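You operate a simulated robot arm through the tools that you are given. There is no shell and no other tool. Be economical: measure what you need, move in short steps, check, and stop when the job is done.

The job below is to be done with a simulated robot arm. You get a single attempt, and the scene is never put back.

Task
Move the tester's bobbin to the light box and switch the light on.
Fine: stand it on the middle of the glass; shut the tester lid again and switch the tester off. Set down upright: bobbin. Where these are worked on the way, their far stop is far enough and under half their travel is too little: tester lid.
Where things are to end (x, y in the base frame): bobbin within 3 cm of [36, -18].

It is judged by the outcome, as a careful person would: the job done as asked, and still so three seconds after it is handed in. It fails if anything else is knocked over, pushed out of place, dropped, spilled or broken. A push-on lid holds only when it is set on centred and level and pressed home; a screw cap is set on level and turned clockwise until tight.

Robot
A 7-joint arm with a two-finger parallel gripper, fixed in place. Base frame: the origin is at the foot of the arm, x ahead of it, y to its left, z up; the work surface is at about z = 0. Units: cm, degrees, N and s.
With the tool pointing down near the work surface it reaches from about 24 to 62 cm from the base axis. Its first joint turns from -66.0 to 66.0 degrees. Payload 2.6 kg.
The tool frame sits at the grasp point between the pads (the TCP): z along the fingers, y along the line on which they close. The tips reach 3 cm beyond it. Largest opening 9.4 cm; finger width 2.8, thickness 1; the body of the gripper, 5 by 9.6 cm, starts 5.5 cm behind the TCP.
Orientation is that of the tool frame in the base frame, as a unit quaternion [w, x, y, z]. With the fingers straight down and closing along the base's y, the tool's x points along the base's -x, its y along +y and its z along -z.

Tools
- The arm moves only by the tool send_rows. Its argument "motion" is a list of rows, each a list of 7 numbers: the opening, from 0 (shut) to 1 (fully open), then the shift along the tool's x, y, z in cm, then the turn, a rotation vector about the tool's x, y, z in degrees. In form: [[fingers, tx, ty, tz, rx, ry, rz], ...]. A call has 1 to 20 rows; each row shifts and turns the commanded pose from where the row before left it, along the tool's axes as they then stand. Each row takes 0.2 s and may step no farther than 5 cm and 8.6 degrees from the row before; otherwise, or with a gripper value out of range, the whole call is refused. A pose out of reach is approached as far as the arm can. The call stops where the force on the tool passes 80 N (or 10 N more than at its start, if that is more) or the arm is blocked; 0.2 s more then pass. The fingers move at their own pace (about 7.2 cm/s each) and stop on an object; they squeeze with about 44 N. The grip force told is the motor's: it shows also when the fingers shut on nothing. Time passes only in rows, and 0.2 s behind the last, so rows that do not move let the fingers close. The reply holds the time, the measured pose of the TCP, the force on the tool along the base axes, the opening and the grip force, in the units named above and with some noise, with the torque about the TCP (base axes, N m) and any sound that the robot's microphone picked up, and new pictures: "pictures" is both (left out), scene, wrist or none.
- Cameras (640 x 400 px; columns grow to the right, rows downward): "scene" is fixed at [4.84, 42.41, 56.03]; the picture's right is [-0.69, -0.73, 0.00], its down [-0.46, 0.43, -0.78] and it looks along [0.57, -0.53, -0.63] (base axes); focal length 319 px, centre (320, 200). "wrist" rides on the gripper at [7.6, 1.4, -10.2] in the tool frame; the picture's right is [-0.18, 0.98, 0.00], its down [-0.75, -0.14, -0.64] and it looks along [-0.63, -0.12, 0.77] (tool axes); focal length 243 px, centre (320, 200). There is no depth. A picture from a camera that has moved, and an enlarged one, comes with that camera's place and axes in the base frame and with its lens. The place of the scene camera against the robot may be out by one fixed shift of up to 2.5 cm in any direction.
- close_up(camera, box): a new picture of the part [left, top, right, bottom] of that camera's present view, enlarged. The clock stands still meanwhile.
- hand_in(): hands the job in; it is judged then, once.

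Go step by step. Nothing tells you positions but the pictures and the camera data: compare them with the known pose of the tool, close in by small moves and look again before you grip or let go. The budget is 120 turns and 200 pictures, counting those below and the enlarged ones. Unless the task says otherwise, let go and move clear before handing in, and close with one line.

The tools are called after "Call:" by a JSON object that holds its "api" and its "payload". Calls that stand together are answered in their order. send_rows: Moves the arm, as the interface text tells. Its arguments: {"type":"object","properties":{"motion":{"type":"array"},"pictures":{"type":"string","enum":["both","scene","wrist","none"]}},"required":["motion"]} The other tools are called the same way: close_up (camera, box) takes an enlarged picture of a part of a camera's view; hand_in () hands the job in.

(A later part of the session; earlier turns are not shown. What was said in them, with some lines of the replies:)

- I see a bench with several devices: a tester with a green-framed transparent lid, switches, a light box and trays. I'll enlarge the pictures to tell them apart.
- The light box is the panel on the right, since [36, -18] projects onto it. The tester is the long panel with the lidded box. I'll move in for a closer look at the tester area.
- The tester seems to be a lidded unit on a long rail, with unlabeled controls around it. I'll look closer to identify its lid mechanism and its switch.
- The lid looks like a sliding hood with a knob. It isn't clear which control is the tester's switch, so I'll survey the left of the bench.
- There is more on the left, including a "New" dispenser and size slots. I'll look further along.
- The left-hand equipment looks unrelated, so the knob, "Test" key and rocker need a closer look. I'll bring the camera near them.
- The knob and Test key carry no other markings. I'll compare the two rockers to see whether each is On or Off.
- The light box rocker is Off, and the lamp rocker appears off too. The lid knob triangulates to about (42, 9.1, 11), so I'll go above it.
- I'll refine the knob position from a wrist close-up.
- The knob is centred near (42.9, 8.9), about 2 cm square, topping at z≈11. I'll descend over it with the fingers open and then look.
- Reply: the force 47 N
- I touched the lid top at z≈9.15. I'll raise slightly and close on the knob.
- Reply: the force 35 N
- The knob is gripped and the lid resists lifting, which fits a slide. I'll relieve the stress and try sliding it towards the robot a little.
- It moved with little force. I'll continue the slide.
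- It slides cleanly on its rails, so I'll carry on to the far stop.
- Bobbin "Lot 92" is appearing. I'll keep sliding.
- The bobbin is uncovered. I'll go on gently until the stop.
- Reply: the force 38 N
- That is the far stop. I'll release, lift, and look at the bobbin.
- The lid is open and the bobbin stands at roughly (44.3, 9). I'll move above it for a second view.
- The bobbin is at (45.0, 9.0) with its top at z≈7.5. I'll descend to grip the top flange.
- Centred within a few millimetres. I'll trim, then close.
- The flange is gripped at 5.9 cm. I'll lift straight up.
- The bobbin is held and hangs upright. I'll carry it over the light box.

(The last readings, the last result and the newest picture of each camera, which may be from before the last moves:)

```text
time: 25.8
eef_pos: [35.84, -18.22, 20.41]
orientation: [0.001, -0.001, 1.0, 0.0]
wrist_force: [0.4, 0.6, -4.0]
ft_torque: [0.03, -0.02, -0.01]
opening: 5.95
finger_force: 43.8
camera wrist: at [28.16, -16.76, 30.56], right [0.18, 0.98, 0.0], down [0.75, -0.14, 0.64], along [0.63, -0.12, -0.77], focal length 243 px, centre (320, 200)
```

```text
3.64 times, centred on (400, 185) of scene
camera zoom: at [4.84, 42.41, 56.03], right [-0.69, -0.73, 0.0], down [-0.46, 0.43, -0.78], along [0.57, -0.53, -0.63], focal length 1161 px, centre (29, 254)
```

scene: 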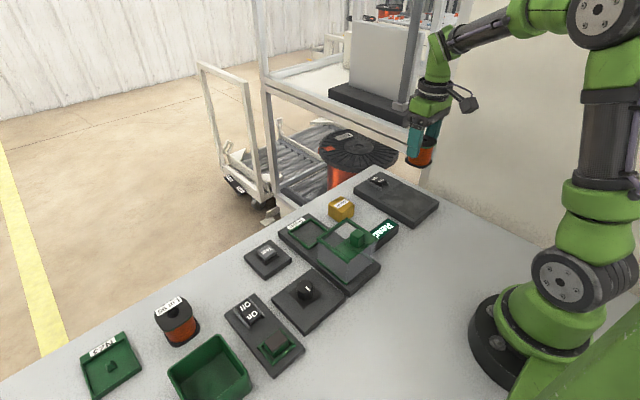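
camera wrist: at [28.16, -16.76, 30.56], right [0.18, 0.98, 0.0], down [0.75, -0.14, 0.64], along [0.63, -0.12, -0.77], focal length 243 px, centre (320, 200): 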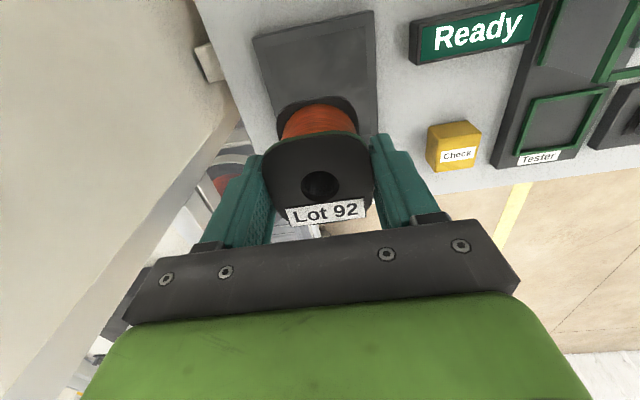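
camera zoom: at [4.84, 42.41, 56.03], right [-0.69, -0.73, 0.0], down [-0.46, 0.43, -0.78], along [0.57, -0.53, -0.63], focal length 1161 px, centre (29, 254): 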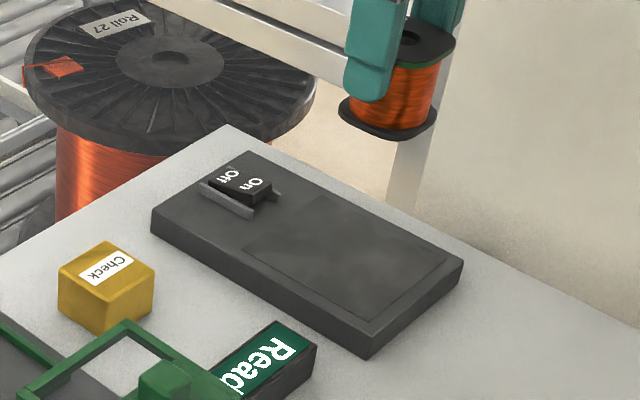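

The target (36, -18) matches the glass centre. I'll lower most of the way.

Call:
{"api": "send_rows", "payload": {"motion": [[0.2, -0.15, 0.2, 2.5, 0, 0, 0], [0.2, 0, 0, 2.5, 0, 0, 0], [0.2, 0, 0, 2.5, 0, 0, 0], [0.2, 0, 0, 2, 0, 0, 0], [0.2, 0, 0, 1.2, 0, 0, 0], [0.2, 0, 0, 0, 0, 0, 0]], "pictures": "none"}}

Call:
{"api": "close_up", "payload": {"camera": "scene", "box": [340, 130, 460, 240]}}

Call:
{"api": "close_up", "payload": {"camera": "wrist", "box": [200, 0, 460, 220]}}

```text
time: 27.2
eef_pos: [35.97, -17.95, 9.55]
orientation: [0.0, 0.0, 1.0, -0.001]
wrist_force: [-0.3, -0.5, -3.2]
ft_torque: [0.05, 0.01, -0.01]
opening: 5.92
finger_force: 43.9
```

```text
3.64 times, centred on (400, 185) of scene
camera zoom: at [4.84, 42.41, 56.03], right [-0.69, -0.73, 0.0], down [-0.46, 0.43, -0.78], along [0.57, -0.53, -0.63], focal length 1161 px, centre (29, 254)
```

zoom: 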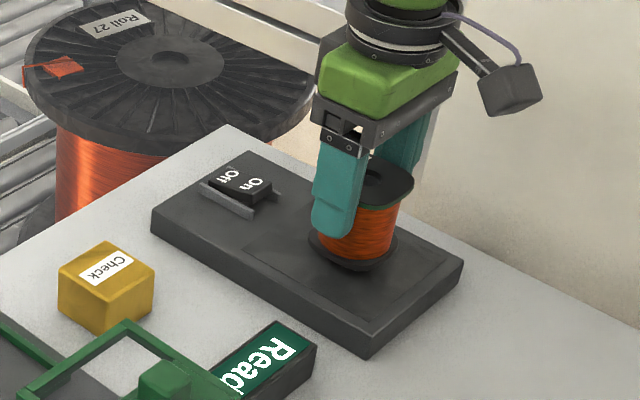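

```text
1.82 times, centred on (330, 110) of wrist
camera zoom: at [28.39, -16.47, 19.77], right [0.18, 0.98, 0.0], down [0.75, -0.14, 0.64], along [0.63, -0.12, -0.77], focal length 441 px, centre (302, 364)
```

zoom: 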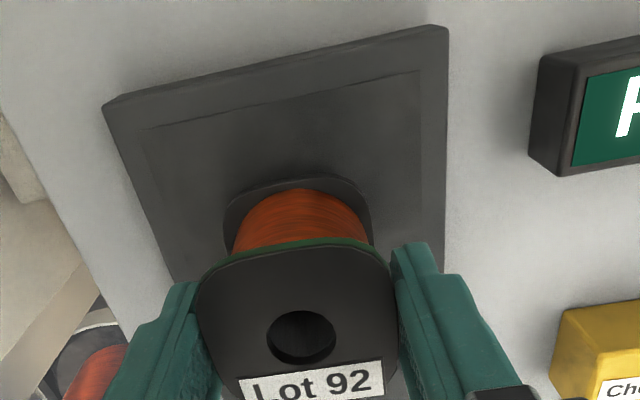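

Well centred and about 1.5 cm above the glass. I'll lower in small steps until contact.

Call:
{"api": "send_rows", "payload": {"motion": [[0.2, 0, 0, 0.4, 0, 0, 0], [0.2, 0, 0, 0.4, 0, 0, 0], [0.2, 0, 0, 0.3, 0, 0, 0], [0.2, 0, 0, 0, 0, 0, 0]], "pictures": "none"}}

```text
time: 28.2
eef_pos: [36.02, -17.81, 8.49]
orientation: [0.0, 0.0, 1.0, 0.0]
wrist_force: [0.7, 1.1, -2.9]
ft_torque: [-0.02, 0.02, 0.01]
opening: 5.93
finger_force: 44.2
```

Call:
{"api": "send_rows", "payload": {"motion": [[0.2, 0, 0, 0.25, 0, 0, 0], [0.2, 0, 0, 0.25, 0, 0, 0], [0.2, 0, 0, 0.2, 0, 0, 0], [0.2, 0, 0, 0, 0, 0, 0]], "pictures": "scene"}}

Call:
{"api": "close_up", "payload": {"camera": "scene", "box": [370, 150, 450, 230]}}

```text
time: 29.2
eef_pos: [36.11, -17.92, 7.97]
orientation: [0.003, 0.0, 1.0, -0.001]
wrist_force: [-2.0, 6.1, 33.9]
ft_torque: [0.08, 0.17, -0.1]
opening: 5.95
finger_force: 44.2
```

scene: 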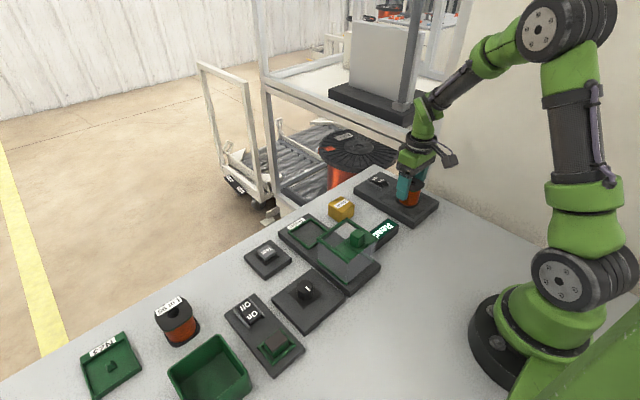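

```text
5.00 times, centred on (410, 190) of scene
camera zoom: at [4.83, 42.42, 56.02], right [-0.69, -0.73, 0.0], down [-0.46, 0.43, -0.78], along [0.57, -0.53, -0.63], focal length 1596 px, centre (-130, 250)
```

zoom: 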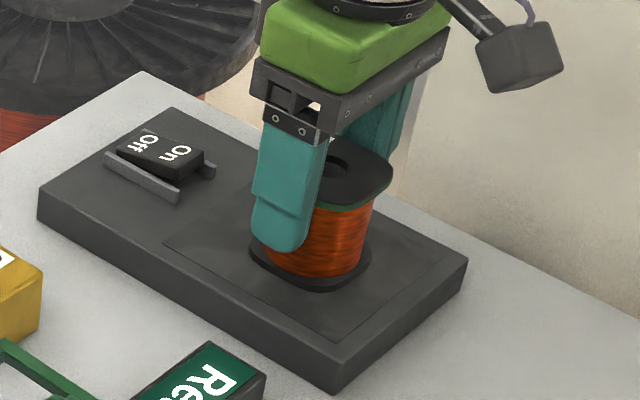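

It's standing on the glass with 34 N of contact force. I'll ease off, release and rise.

Call:
{"api": "send_rows", "payload": {"motion": [[0.2, 0, 0, -0.2, 0, 0, 0], [0.5, 0, 0, 0, 0, 0, 0], [0.75, 0, 0, 0, 0, 0, 0], [0.75, 0, 0, 0, 0, 0, 0], [0.75, 0, 0, -2, 0, 0, 0], [0.75, 0, 0, -4, 0, 0, 0], [0.75, 0, 0, -4, 0, 0, 0], [0.75, 0, 0, 0, 0, 0, 0]], "pictures": "both"}}

Call:
{"api": "close_up", "payload": {"camera": "scene", "box": [340, 150, 460, 230]}}

Call:
{"api": "close_up", "payload": {"camera": "wrist", "box": [200, 0, 460, 220]}}

```text
time: 31.0
eef_pos: [36.1, -18.01, 18.15]
orientation: [0.0, 0.001, 1.0, -0.001]
wrist_force: [0.0, -0.3, -1.0]
ft_torque: [-0.02, -0.01, 0.01]
opening: 7.06
finger_force: 0.0
camera wrist: at [28.49, -16.62, 28.32], right [0.18, 0.98, 0.0], down [0.75, -0.14, 0.64], along [0.63, -0.12, -0.77], focal length 243 px, centre (320, 200)
```

scene: 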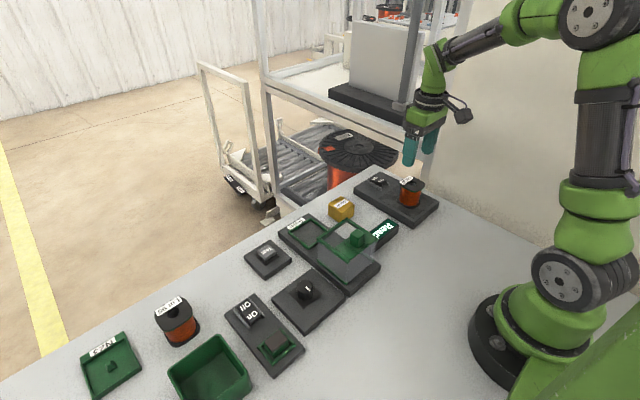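
wrist: 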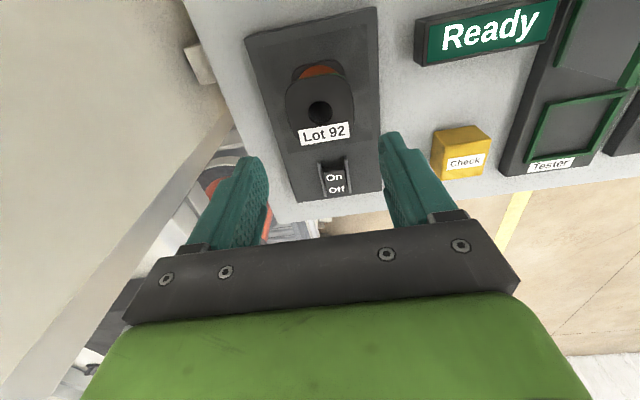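

```text
5.00 times, centred on (400, 190) of scene
camera zoom: at [4.84, 42.41, 56.03], right [-0.69, -0.73, 0.0], down [-0.46, 0.43, -0.78], along [0.57, -0.53, -0.63], focal length 1596 px, centre (-80, 250)
```

zoom: 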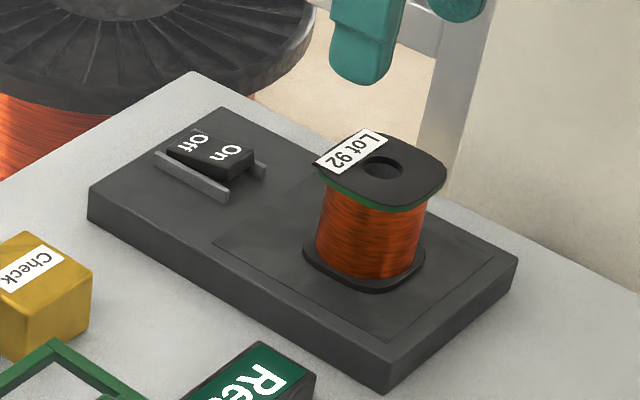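

```text
1.82 times, centred on (330, 110) of wrist
camera zoom: at [28.49, -16.62, 28.32], right [0.18, 0.98, 0.0], down [0.75, -0.14, 0.64], along [0.63, -0.12, -0.77], focal length 441 px, centre (302, 364)
```

zoom: 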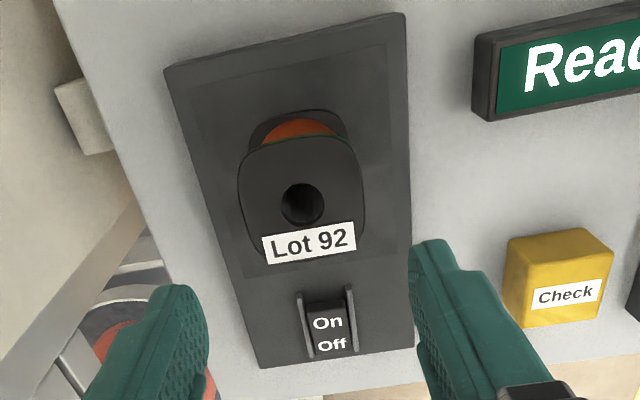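

The bobbin is placed upright on the glass centre. Next is the light rocker near (46, -18), so I'll move above it with fingers closed and look closely.

Call:
{"api": "send_rows", "payload": {"motion": [[0, -4.5, 0, 0, 0, 0, 0], [0, -4, 0, 0, 0, 0, 0], [0, 0, 0, 2.5, 0, 0, 0], [0, 0, 0, 2.5, 0, 0, 0], [0, 0, 0, 0, 0, 0, 0]], "pictures": "none"}}

Call:
{"api": "close_up", "payload": {"camera": "wrist", "box": [220, 80, 420, 240]}}

Call:
{"api": "close_up", "payload": {"camera": "scene", "box": [345, 140, 425, 200]}}

```text
time: 32.2
eef_pos: [44.65, -18.02, 13.1]
orientation: [-0.001, 0.0, 1.0, -0.001]
wrist_force: [0.0, -0.3, -0.3]
ft_torque: [0.0, 0.02, 0.04]
opening: 0.0
finger_force: 33.1
```

```text
2.50 times, centred on (320, 160) of wrist
camera zoom: at [36.99, -16.45, 23.22], right [0.18, 0.98, 0.0], down [0.75, -0.14, 0.64], along [0.63, -0.12, -0.77], focal length 606 px, centre (320, 300)
```

zoom: 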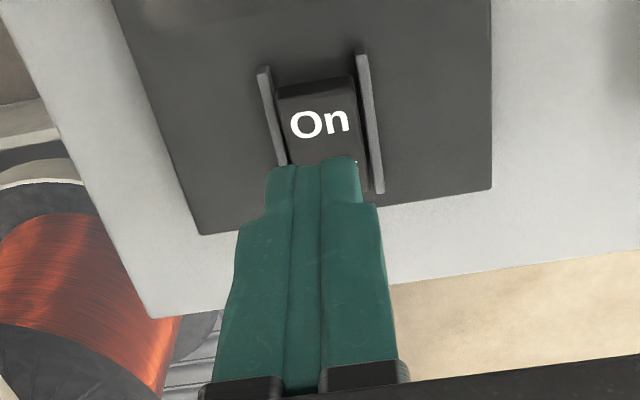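

```text
6.67 times, centred on (385, 170) of scene
camera zoom: at [4.84, 42.41, 56.03], right [-0.69, -0.73, 0.0], down [-0.46, 0.43, -0.78], along [0.57, -0.53, -0.63], focal length 2128 px, centre (-113, 400)
```

zoom: 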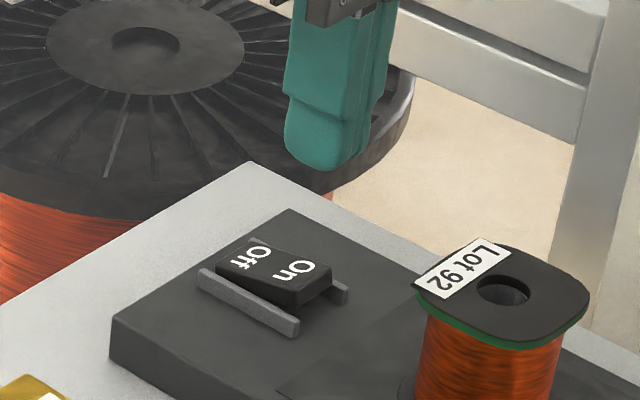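

The "On" end is at about (45, -18.1, 3.9), and the closed tips fit between the side bars. I'll press down gently.

Call:
{"api": "send_rows", "payload": {"motion": [[0, 0, -0.08, 3, 0, 0, 0], [0, 0, 0, 2.6, 0, 0, 0], [0, 0, 0, 0.4, 0, 0, 0], [0, 0, 0, 0.4, 0, 0, 0], [0, 0, 0, 0, 0, 0, 0]], "pictures": "none"}}

Call:
{"api": "close_up", "payload": {"camera": "scene", "box": [345, 140, 425, 200]}}

```text
time: 33.4
eef_pos: [44.54, -18.06, 7.0]
orientation: [0.003, 0.001, 1.0, 0.0]
wrist_force: [-23.3, 7.2, 47.1]
ft_torque: [0.26, 0.11, 0.07]
opening: 0.0
finger_force: 33.0
```

```text
6.67 times, centred on (385, 170) of scene
camera zoom: at [4.82, 42.42, 56.02], right [-0.69, -0.73, 0.0], down [-0.46, 0.43, -0.78], along [0.57, -0.53, -0.63], focal length 2128 px, centre (-113, 400)
```

zoom: 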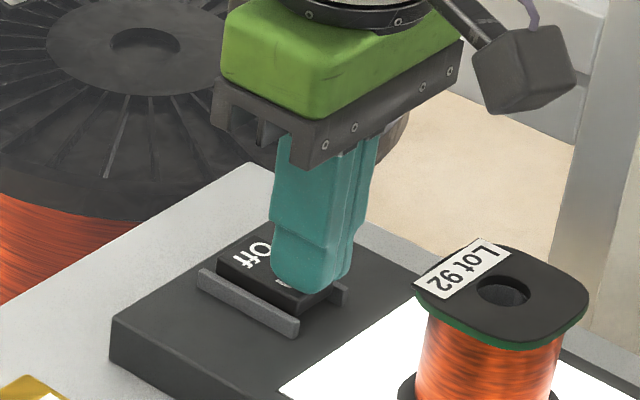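

The glass is glowing: the light is on. I'll lift off and check it stays on.

Call:
{"api": "send_rows", "payload": {"motion": [[0, 0, 0, -2, 0, 0, 0], [0, 0, 0, -4, 0, 0, 0], [0, 0, 0, -4.5, 0, 0, 0], [0.6, 0, 4, -2, 0, 0, 0], [0.6, 0, 4.5, 0, 0, 0, 0], [0.6, 0, 0, 0, 0, 0, 0]], "pictures": "both"}}

Call:
{"api": "close_up", "payload": {"camera": "scene", "box": [260, 150, 440, 280]}}

```text
time: 34.8
eef_pos: [44.38, -9.5, 19.17]
orientation: [0.0, 0.001, 1.0, 0.001]
wrist_force: [-0.7, 0.1, 0.4]
ft_torque: [0.0, -0.01, -0.02]
opening: 5.64
finger_force: 0.1
camera wrist: at [36.78, -8.05, 29.38], right [0.18, 0.98, 0.0], down [0.75, -0.14, 0.64], along [0.63, -0.12, -0.77], focal length 243 px, centre (320, 200)
```

scene: 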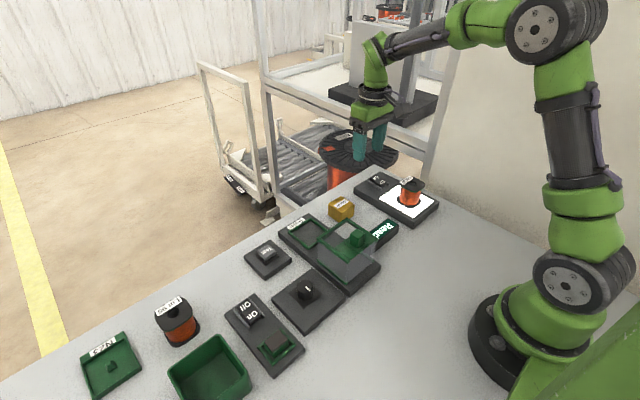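
wrist: 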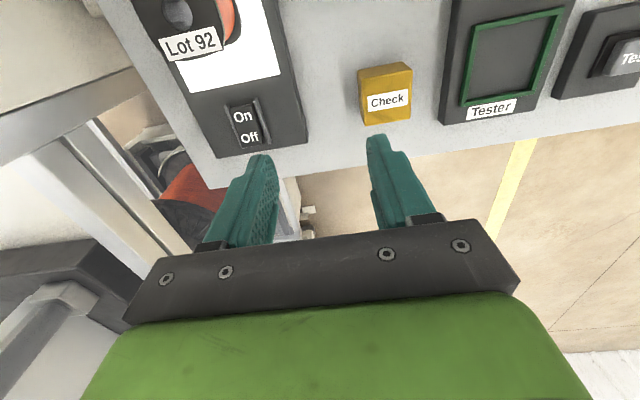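

```text
3.08 times, centred on (350, 215) of scene
camera zoom: at [4.84, 42.42, 56.03], right [-0.69, -0.73, 0.0], down [-0.46, 0.43, -0.78], along [0.57, -0.53, -0.63], focal length 982 px, centre (228, 154)
```

zoom: 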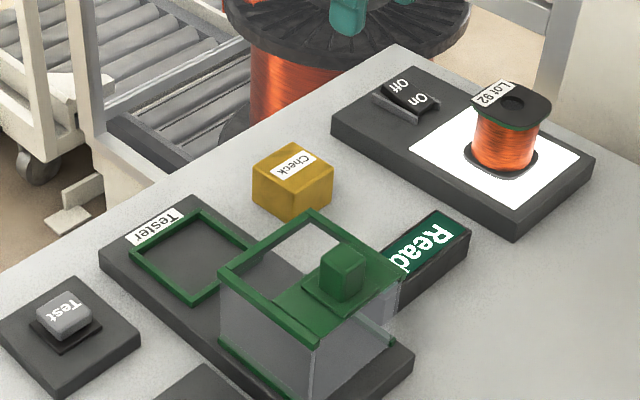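

The light stays on. Now I'll return to the lid knob, which is at about (31, 8.9).

Call:
{"api": "send_rows", "payload": {"motion": [[0.6, 2.68, 3.69, 0, 0, 0, 0], [0.6, 2.68, 3.69, 0, 0, 0, 0], [0.6, 2.68, 3.69, 0, 0, 0, 0], [0.6, 2.68, 3.69, 0, 0, 0, 0], [0.6, 2.68, 3.69, 0, 0, 0, 0], [0.6, 0, 0, 2, 0, 0, 0], [0.6, 0, 0, 0, 0, 0, 0]], "pictures": "none"}}

Call:
{"api": "close_up", "payload": {"camera": "wrist", "box": [220, 60, 420, 220]}}

```text
time: 36.4
eef_pos: [31.17, 9.22, 17.3]
orientation: [0.0, 0.0, 1.0, 0.0]
wrist_force: [0.5, 0.0, 0.0]
ft_torque: [-0.02, 0.02, -0.01]
opening: 5.62
finger_force: 0.0
```

```text
2.50 times, centred on (320, 140) of wrist
camera zoom: at [23.58, 10.62, 27.34], right [0.18, 0.98, 0.0], down [0.75, -0.14, 0.64], along [0.63, -0.12, -0.77], focal length 606 px, centre (320, 350)
```

zoom: 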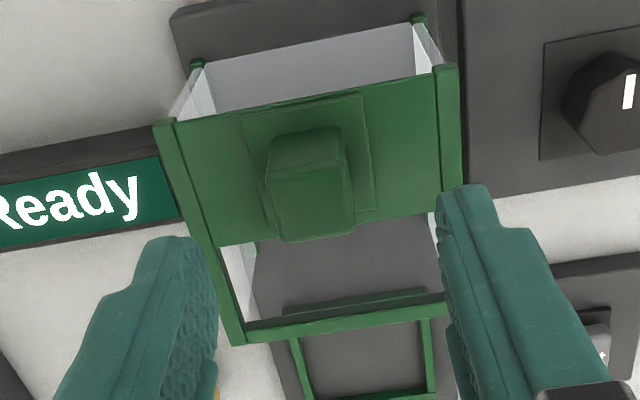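

The knob is confirmed at (30.8, 9.0). I'll grip it.

Call:
{"api": "send_rows", "payload": {"motion": [[0.6, 0.35, -0.2, 2.5, 0, 0, 0], [0.6, 0, 0, 2.0, 0, 0, 0], [0.2, 0, 0, 0, 0, 0, 0], [0, 0, 0, 0, 0, 0, 0], [0, 0, 0, 0, 0, 0, 0], [0, 0, 0, 0, 0, 0, 0]], "pictures": "none"}}

```text
time: 37.8
eef_pos: [30.85, 9.01, 12.59]
orientation: [0.0, 0.0, 1.0, 0.001]
wrist_force: [1.3, 16.7, -10.6]
ft_torque: [0.07, -1.04, 0.01]
opening: 2.62
finger_force: 45.3
```

Gripped. I'll slide the lid back towards +x.

Call:
{"api": "send_rows", "payload": {"motion": [[0, -0.8, 0.1, 0, 0, 0, 0], [0, -0.9, 0, 0, 0, 0, 0], [0, -0.9, 0, 0, 0, 0, 0], [0, -0.9, 0, 0, 0, 0, 0], [0, -0.9, 0, 0, 0, 0, 0], [0, -0.9, 0, 0, 0, 0, 0], [0, -0.9, 0, 0, 0, 0, 0], [0, -0.9, 0, 0, 0, 0, 0], [0, -0.9, 0, 0, 0, 0, 0], [0, -0.9, 0, 0, 0, 0, 0], [0, -0.9, 0, 0, 0, 0, 0], [0, 0, 0, 0, 0, 0, 0]], "pictures": "none"}}

Call:
{"api": "close_up", "payload": {"camera": "scene", "box": [240, 150, 400, 280]}}

```text
time: 40.4
eef_pos: [40.61, 8.99, 12.61]
orientation: [-0.002, 0.0, 1.0, 0.001]
wrist_force: [-1.3, 19.7, -30.1]
ft_torque: [-0.02, -0.01, 0.13]
opening: 2.63
finger_force: 45.0
```

```text
3.08 times, centred on (320, 215) of scene
camera zoom: at [4.86, 42.42, 56.02], right [-0.69, -0.73, 0.0], down [-0.46, 0.43, -0.78], along [0.57, -0.53, -0.63], focal length 982 px, centre (320, 154)
```

zoom: 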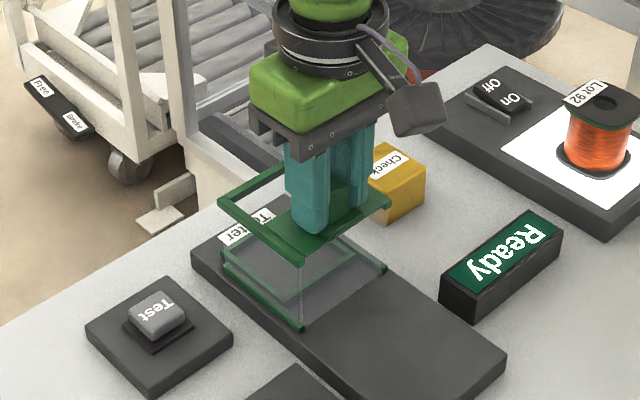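

Call:
{"api": "send_rows", "payload": {"motion": [[0, -0.6, 0.1, 0.2, 0, 0, 0], [0, -0.6, 0, 0, 0, 0, 0], [0, -0.5, 0, 0, 0, 0, 0], [0, -0.4, 0, 0, 0, 0, 0], [0, -0.4, 0, 0, 0, 0, 0], [0, 0, 0, 0, 0, 0, 0]], "pictures": "none"}}

```text
time: 41.8
eef_pos: [42.93, 9.01, 12.58]
orientation: [-0.004, 0.001, 1.0, 0.001]
wrist_force: [-30.7, 11.6, 8.8]
ft_torque: [0.04, 0.13, -0.05]
opening: 2.65
finger_force: 45.0
```

The closed stop is reached with 31 N of resistance. I'll release and rise.

Call:
{"api": "send_rows", "payload": {"motion": [[0, 0.15, 0, 0, 0, 0, 0], [0.5, 0, 0, 0, 0, 0, 0], [0.6, 0, 0, 0, 0, 0, 0], [0.6, 0, 0, -3, 0, 0, 0], [0.6, 0, 0, -4, 0, 0, 0], [0.6, 4, 2, -1, 0, 0, 0], [0.6, 4, 3, 0, 0, 0, 0], [0.6, 2, 3, 0, 0, 0, 0], [0.6, 0, 0, 0, 0, 0, 0]], "pictures": "both"}}

Call:
{"api": "close_up", "payload": {"camera": "scene", "box": [240, 170, 400, 300]}}

Call:
{"api": "close_up", "payload": {"camera": "wrist", "box": [220, 0, 480, 200]}}

```text
time: 43.8
eef_pos: [32.69, 16.78, 20.43]
orientation: [0.001, 0.0, 1.0, 0.0]
wrist_force: [0.4, -0.4, 0.0]
ft_torque: [0.04, 0.03, -0.01]
opening: 5.66
finger_force: 0.1
camera wrist: at [25.16, 18.27, 30.44], right [0.18, 0.98, 0.0], down [0.75, -0.14, 0.64], along [0.63, -0.12, -0.77], focal length 243 px, centre (320, 200)
```

scene: 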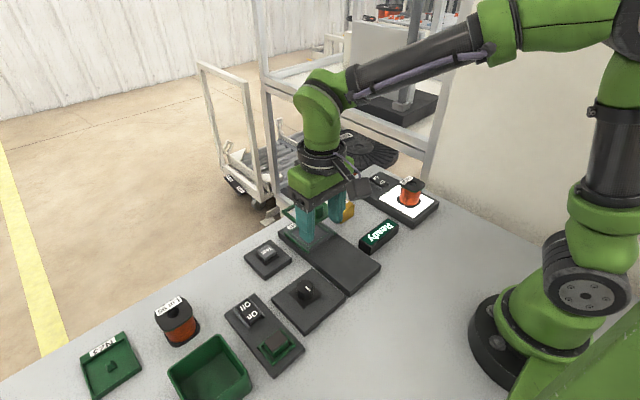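
wrist: 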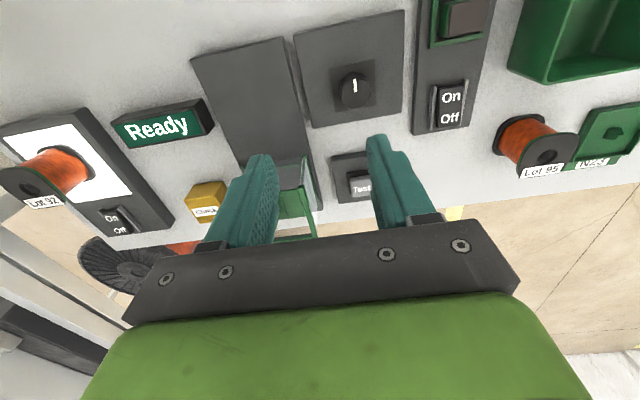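

```text
3.08 times, centred on (320, 235) of scene
camera zoom: at [4.84, 42.42, 56.03], right [-0.69, -0.73, 0.0], down [-0.46, 0.43, -0.78], along [0.57, -0.53, -0.63], focal length 982 px, centre (320, 92)
```

zoom: 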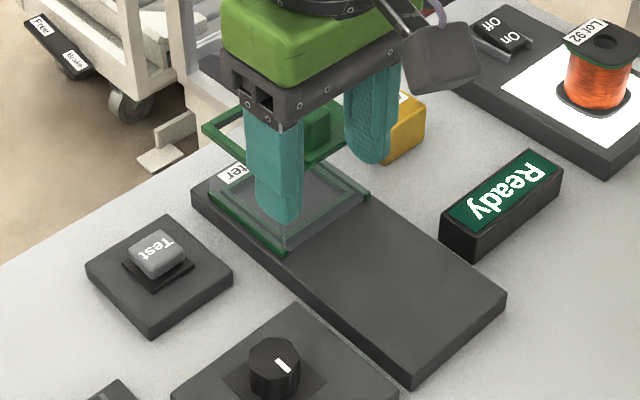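

```text
2.00 times, centred on (350, 100) of wrist
camera zoom: at [25.16, 18.27, 30.44], right [0.18, 0.98, 0.0], down [0.75, -0.14, 0.64], along [0.63, -0.12, -0.77], focal length 485 px, centre (260, 400)
```

zoom: 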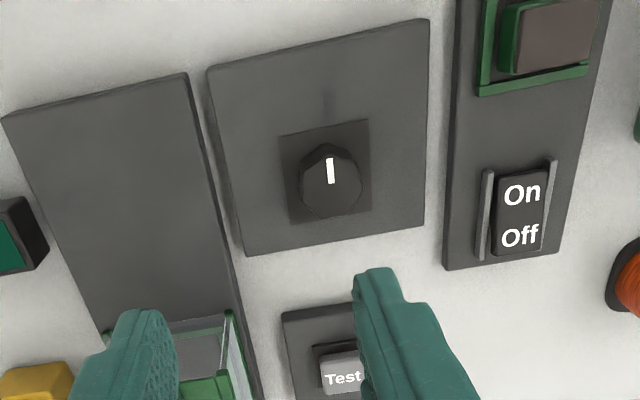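

The lid is shut again and the display still reads "Ready". I'll look closely at the knob and rocker states to identify the tester's switch.

Call:
{"api": "close_up", "payload": {"camera": "wrist", "box": [300, 20, 420, 120]}}

Call:
{"api": "close_up", "payload": {"camera": "scene", "box": [350, 160, 430, 210]}}

Call:
{"api": "close_up", "payload": {"camera": "wrist", "box": [410, 0, 510, 140]}}

Call:
{"api": "close_up", "payload": {"camera": "scene", "box": [270, 260, 350, 330]}}

```text
4.00 times, centred on (360, 70) of wrist
camera zoom: at [25.16, 18.27, 30.44], right [0.18, 0.98, 0.0], down [0.75, -0.14, 0.64], along [0.63, -0.12, -0.77], focal length 970 px, centre (160, 720)
```

zoom: 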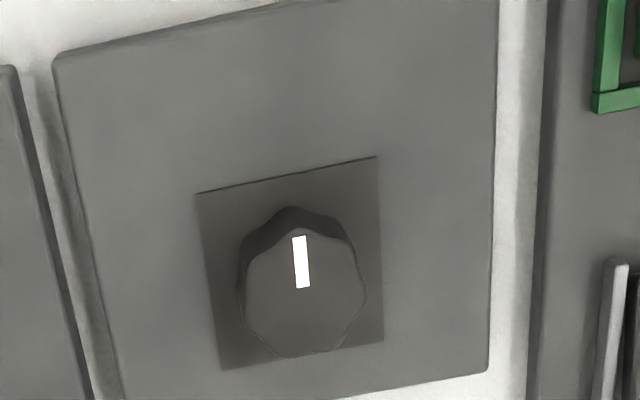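

```text
8.00 times, centred on (390, 185) of scene
camera zoom: at [4.84, 42.42, 56.03], right [-0.69, -0.73, 0.0], down [-0.46, 0.43, -0.78], along [0.57, -0.53, -0.63], focal length 2554 px, centre (-240, 320)
```

zoom: 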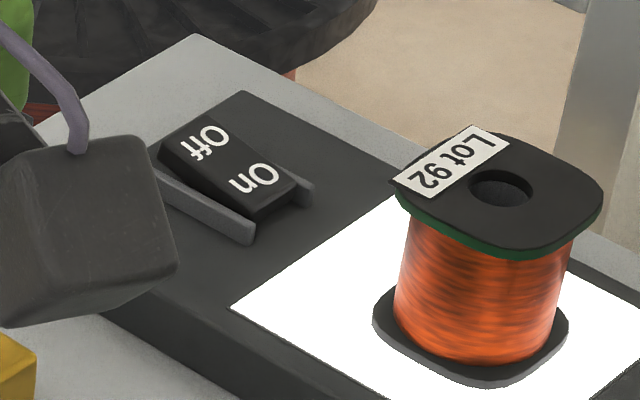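

```text
2.86 times, centred on (460, 70) of wrist
camera zoom: at [25.16, 18.27, 30.44], right [0.18, 0.98, 0.0], down [0.75, -0.14, 0.64], along [0.63, -0.12, -0.77], focal length 693 px, centre (-80, 571)
```

zoom: 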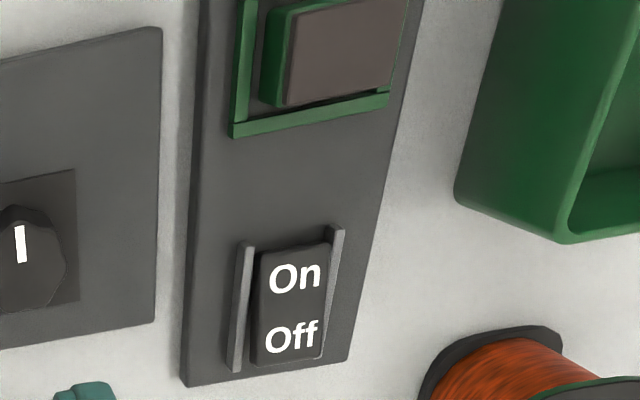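

```text
5.71 times, centred on (310, 295) of scene
camera zoom: at [4.84, 42.42, 56.03], right [-0.69, -0.73, 0.0], down [-0.46, 0.43, -0.78], along [0.57, -0.53, -0.63], focal length 1824 px, centre (377, -343)
```

zoom: 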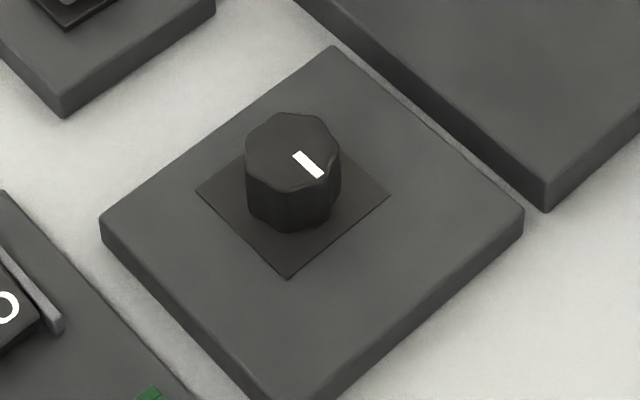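

Rocker 2 may actually be On, since no raised wall shows at its "On" end. I'll view it from the same angle as I viewed the light box rocker, for comparison.

Call:
{"api": "send_rows", "payload": {"motion": [[0.6, 1.4, 3.5, 0.6, 0, 0, 0], [0.6, 1.4, 3.5, 0.6, 0, 0, 0], [0.6, 1.4, 3.5, 0.6, 0, 0, 0], [0.6, 1.4, 3.2, 0.6, 0, 0, 0], [0.6, 0, 0, 0, 0, 0, 0]], "pictures": "wrist"}}

Call:
{"api": "close_up", "payload": {"camera": "wrist", "box": [260, 40, 380, 200]}}

Call:
{"api": "close_up", "payload": {"camera": "scene", "box": [225, 285, 285, 335]}}

```text
time: 45.0
eef_pos: [27.21, 30.79, 18.08]
orientation: [0.0, 0.0, 1.0, 0.0]
wrist_force: [-0.2, 0.4, -1.0]
ft_torque: [0.0, -0.03, 0.01]
opening: 5.63
finger_force: 0.1
camera wrist: at [19.61, 32.24, 28.19], right [0.18, 0.98, 0.0], down [0.75, -0.14, 0.64], along [0.63, -0.12, -0.77], focal length 243 px, centre (320, 200)
```

wrist: 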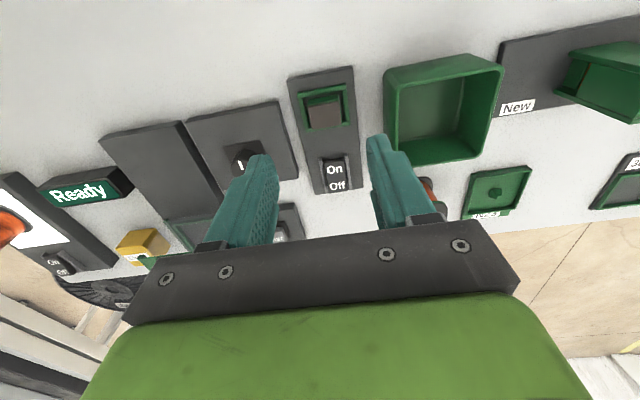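

```text
2.50 times, centred on (320, 120) of wrist
camera zoom: at [19.61, 32.24, 28.19], right [0.18, 0.98, 0.0], down [0.75, -0.14, 0.64], along [0.63, -0.12, -0.77], focal length 606 px, centre (320, 400)
```

zoom: 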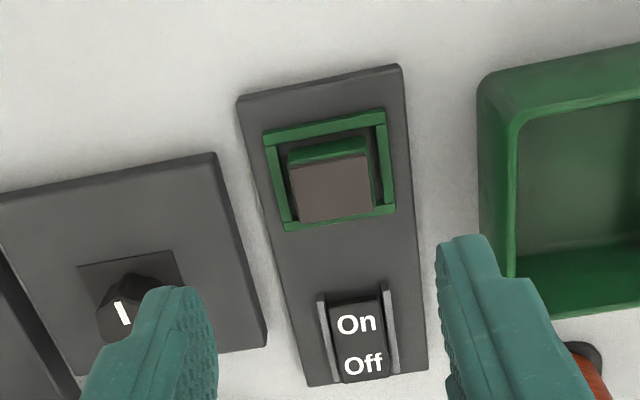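

```text
8.00 times, centred on (255, 310) of scene
camera zoom: at [4.84, 42.42, 56.03], right [-0.69, -0.73, 0.0], down [-0.46, 0.43, -0.78], along [0.57, -0.53, -0.63], focal length 2554 px, centre (840, -680)
```

zoom: 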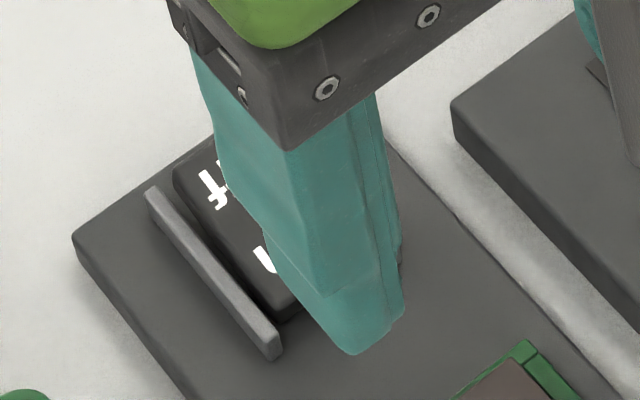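

Letter proportions show rocker 2 is On, unlike the light box rocker when it was Off. It's the only other On/Off switch, so it's the likely tester power. I'll close the fingers and move over its "Off" end near (38.3, 30.9).

Call:
{"api": "send_rows", "payload": {"motion": [[0, -4, 0, 0, 0, 0, 0], [0, -4, 0.05, 1, 0, 0, 0], [0, -3.1, 0.05, 2, 0, 0, 0], [0, 0, 0, 1.5, 0, 0, 0], [0, 0, 0, 0, 0, 0, 0]], "pictures": "none"}}

Call:
{"api": "close_up", "payload": {"camera": "wrist", "box": [220, 60, 420, 220]}}

Call:
{"api": "close_up", "payload": {"camera": "scene", "box": [205, 250, 325, 350]}}

```text
time: 46.2
eef_pos: [38.41, 30.77, 13.45]
orientation: [0.0, 0.0, 1.0, 0.0]
wrist_force: [-0.2, -0.2, 0.4]
ft_torque: [0.0, 0.02, 0.04]
opening: 0.0
finger_force: 33.5
```

```text
2.50 times, centred on (320, 140) of wrist
camera zoom: at [30.85, 32.27, 23.72], right [0.18, 0.98, 0.0], down [0.75, -0.14, 0.64], along [0.63, -0.12, -0.77], focal length 606 px, centre (320, 350)
```

zoom: 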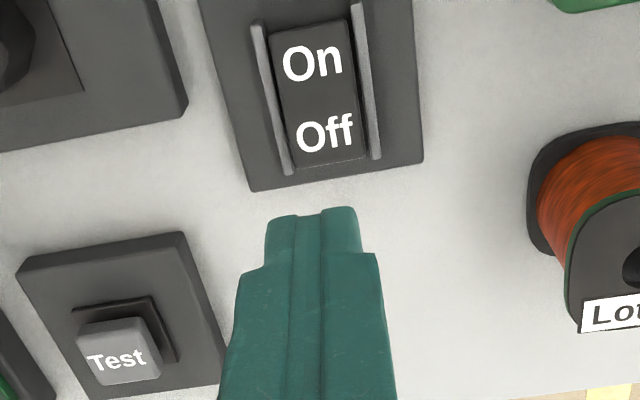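

```text
4.00 times, centred on (265, 300) of scene
camera zoom: at [4.84, 42.41, 56.03], right [-0.69, -0.73, 0.0], down [-0.46, 0.43, -0.78], along [0.57, -0.53, -0.63], focal length 1277 px, centre (540, -200)
```

zoom: 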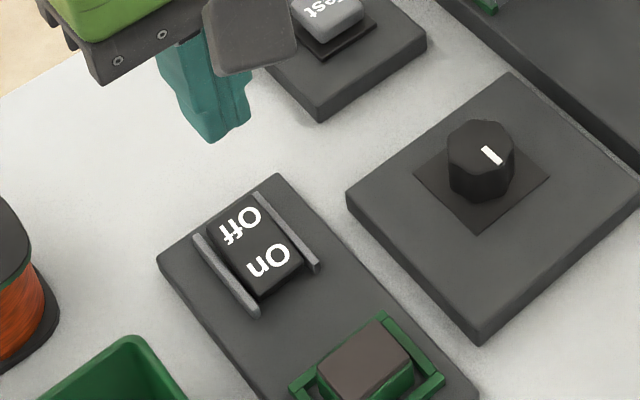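

The Off end stands higher (2.7 vs 2.2 cm), confirming it's On, and the switch sits at about (38.5, 31). I'll press the Off end.

Call:
{"api": "send_rows", "payload": {"motion": [[0, -0.6, 0.2, 3.5, 0, 0, 0], [0, 0, 0, 3, 0, 0, 0], [0, 0, 0, 0.5, 0, 0, 0], [0, 0, 0, 0.4, 0, 0, 0], [0, 0, 0, 0.4, 0, 0, 0], [0, 0, 0, 0, 0, 0, 0]], "pictures": "scene"}}

Call:
{"api": "close_up", "payload": {"camera": "scene", "box": [205, 220, 405, 350]}}

```text
time: 47.6
eef_pos: [39.22, 30.99, 5.8]
orientation: [0.002, 0.001, 1.0, 0.0]
wrist_force: [3.8, -0.8, 6.6]
ft_torque: [0.0, -0.02, 0.04]
opening: 0.0
finger_force: 33.1
```

scene: 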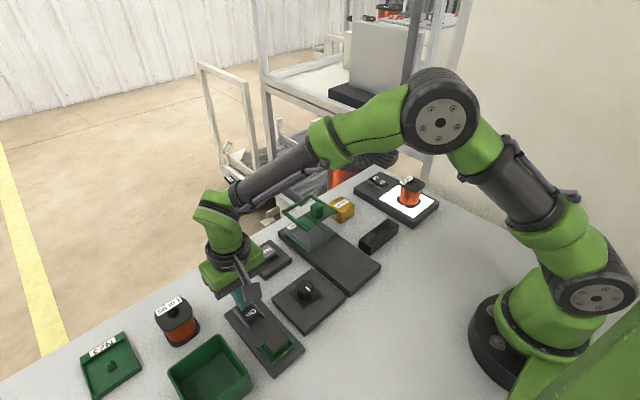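

```text
3.08 times, centred on (305, 285) of scene
camera zoom: at [4.84, 42.41, 56.03], right [-0.69, -0.73, 0.0], down [-0.46, 0.43, -0.78], along [0.57, -0.53, -0.63], focal length 982 px, centre (366, -62)
```

zoom: 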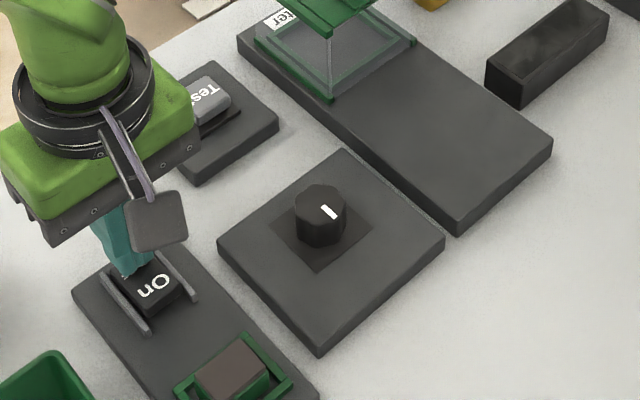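

The "Ready" display went dark, so that was the tester's power. I'll lift clear and verify everything.

Call:
{"api": "send_rows", "payload": {"motion": [[0, 0, 0, -2, 0, 0, 0], [0, 0, 0, -4, 0, 0, 0], [0, 0, 0, -5, 0, 0, 0], [0, 2, -3, -4, 0, 0, 0], [0.3, 3, -3, -2, 0, 0, 0], [0.3, 3, -3, 0, 0, 0, 0], [0.3, 3, -3, 0, 0, 0, 0], [0.3, 0, 0, 0, 0, 0, 0], [0.3, 0, 0, 0, 0, 0, 0]], "pictures": "both"}}

Call:
{"api": "close_up", "payload": {"camera": "scene", "box": [220, 160, 450, 350]}}

```text
refused: row 4 steps farther than a row can; nothing moved
```

```text
2.11 times, centred on (335, 255) of scene
camera zoom: at [4.84, 42.41, 56.03], right [-0.69, -0.73, 0.0], down [-0.46, 0.43, -0.78], along [0.57, -0.53, -0.63], focal length 672 px, centre (288, 84)
```

zoom: 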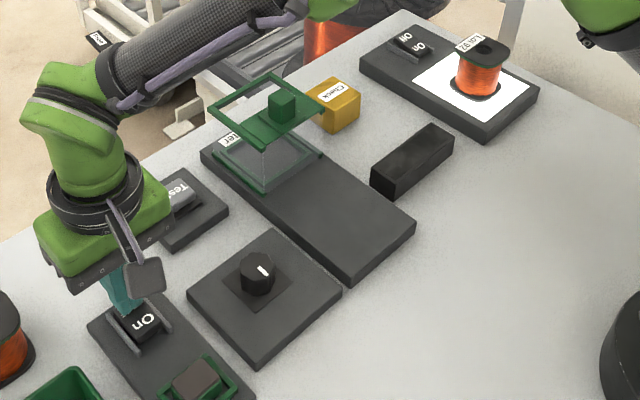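

One row was too long, so the call was refused and the arm hasn't moved. I'll resend with shorter steps.

Call:
{"api": "send_rows", "payload": {"motion": [[0, 0, 0, -2, 0, 0, 0], [0, 0, 0, -4, 0, 0, 0], [0, 0, 0, -4.5, 0, 0, 0], [0, 1, -2, -4, 0, 0, 0], [0.3, 3, -3, -1, 0, 0, 0], [0.3, 3, -3, 0, 0, 0, 0], [0.3, 3, -3, 0, 0, 0, 0], [0.3, 0, 0, 0, 0, 0, 0], [0.3, 0, 0, 0, 0, 0, 0]], "pictures": "both"}}

Call:
{"api": "close_up", "payload": {"camera": "scene", "box": [220, 160, 450, 350]}}

```text
time: 49.6
eef_pos: [28.97, 19.84, 21.28]
orientation: [0.0, 0.0, 1.0, 0.0]
wrist_force: [0.1, 0.5, -0.1]
ft_torque: [0.01, 0.01, -0.01]
opening: 2.84
finger_force: 0.1
camera wrist: at [21.37, 21.18, 31.38], right [0.18, 0.98, 0.0], down [0.75, -0.14, 0.64], along [0.63, -0.12, -0.77], focal length 243 px, centre (320, 200)
```

scene: 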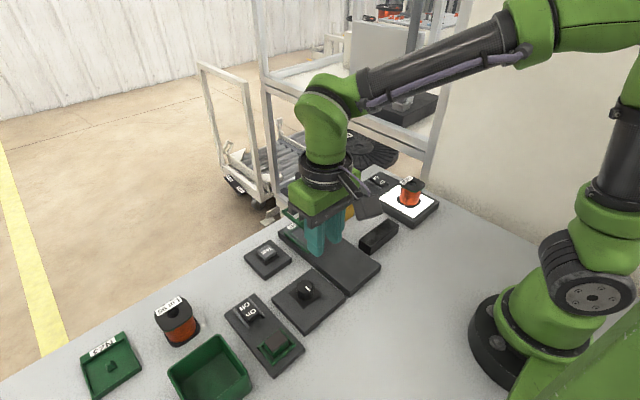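
wrist: 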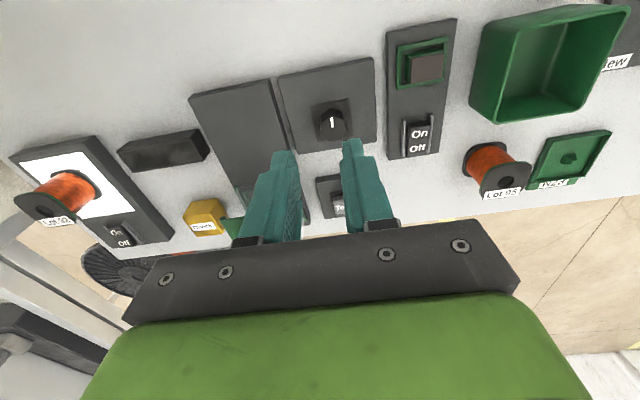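

```text
2.11 times, centred on (335, 255) of scene
camera zoom: at [4.84, 42.41, 56.03], right [-0.69, -0.73, 0.0], down [-0.46, 0.43, -0.78], along [0.57, -0.53, -0.63], focal length 672 px, centre (288, 84)
```

zoom: 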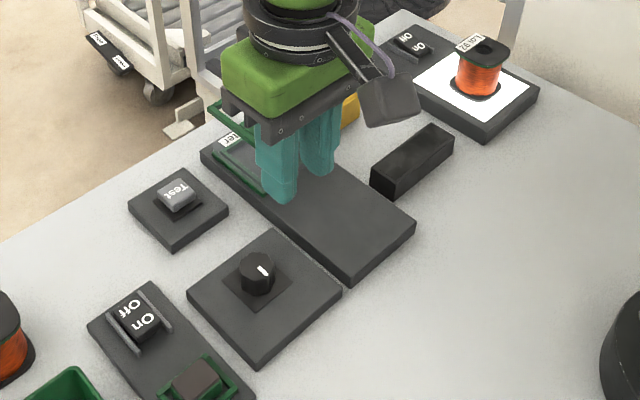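

The display stays dark, the lid is shut, the light is on and the bobbin stands upright mid-glass. The arm is clear, so I'm handing in.

Call:
{"api": "hand_in", "payload": {}}

```text
The job is handed in.
```

The tester's bobbin (Lot 92) is standing upright on the middle of the light box glass with the light on, and the tester's lid is shut and the tester switched off.
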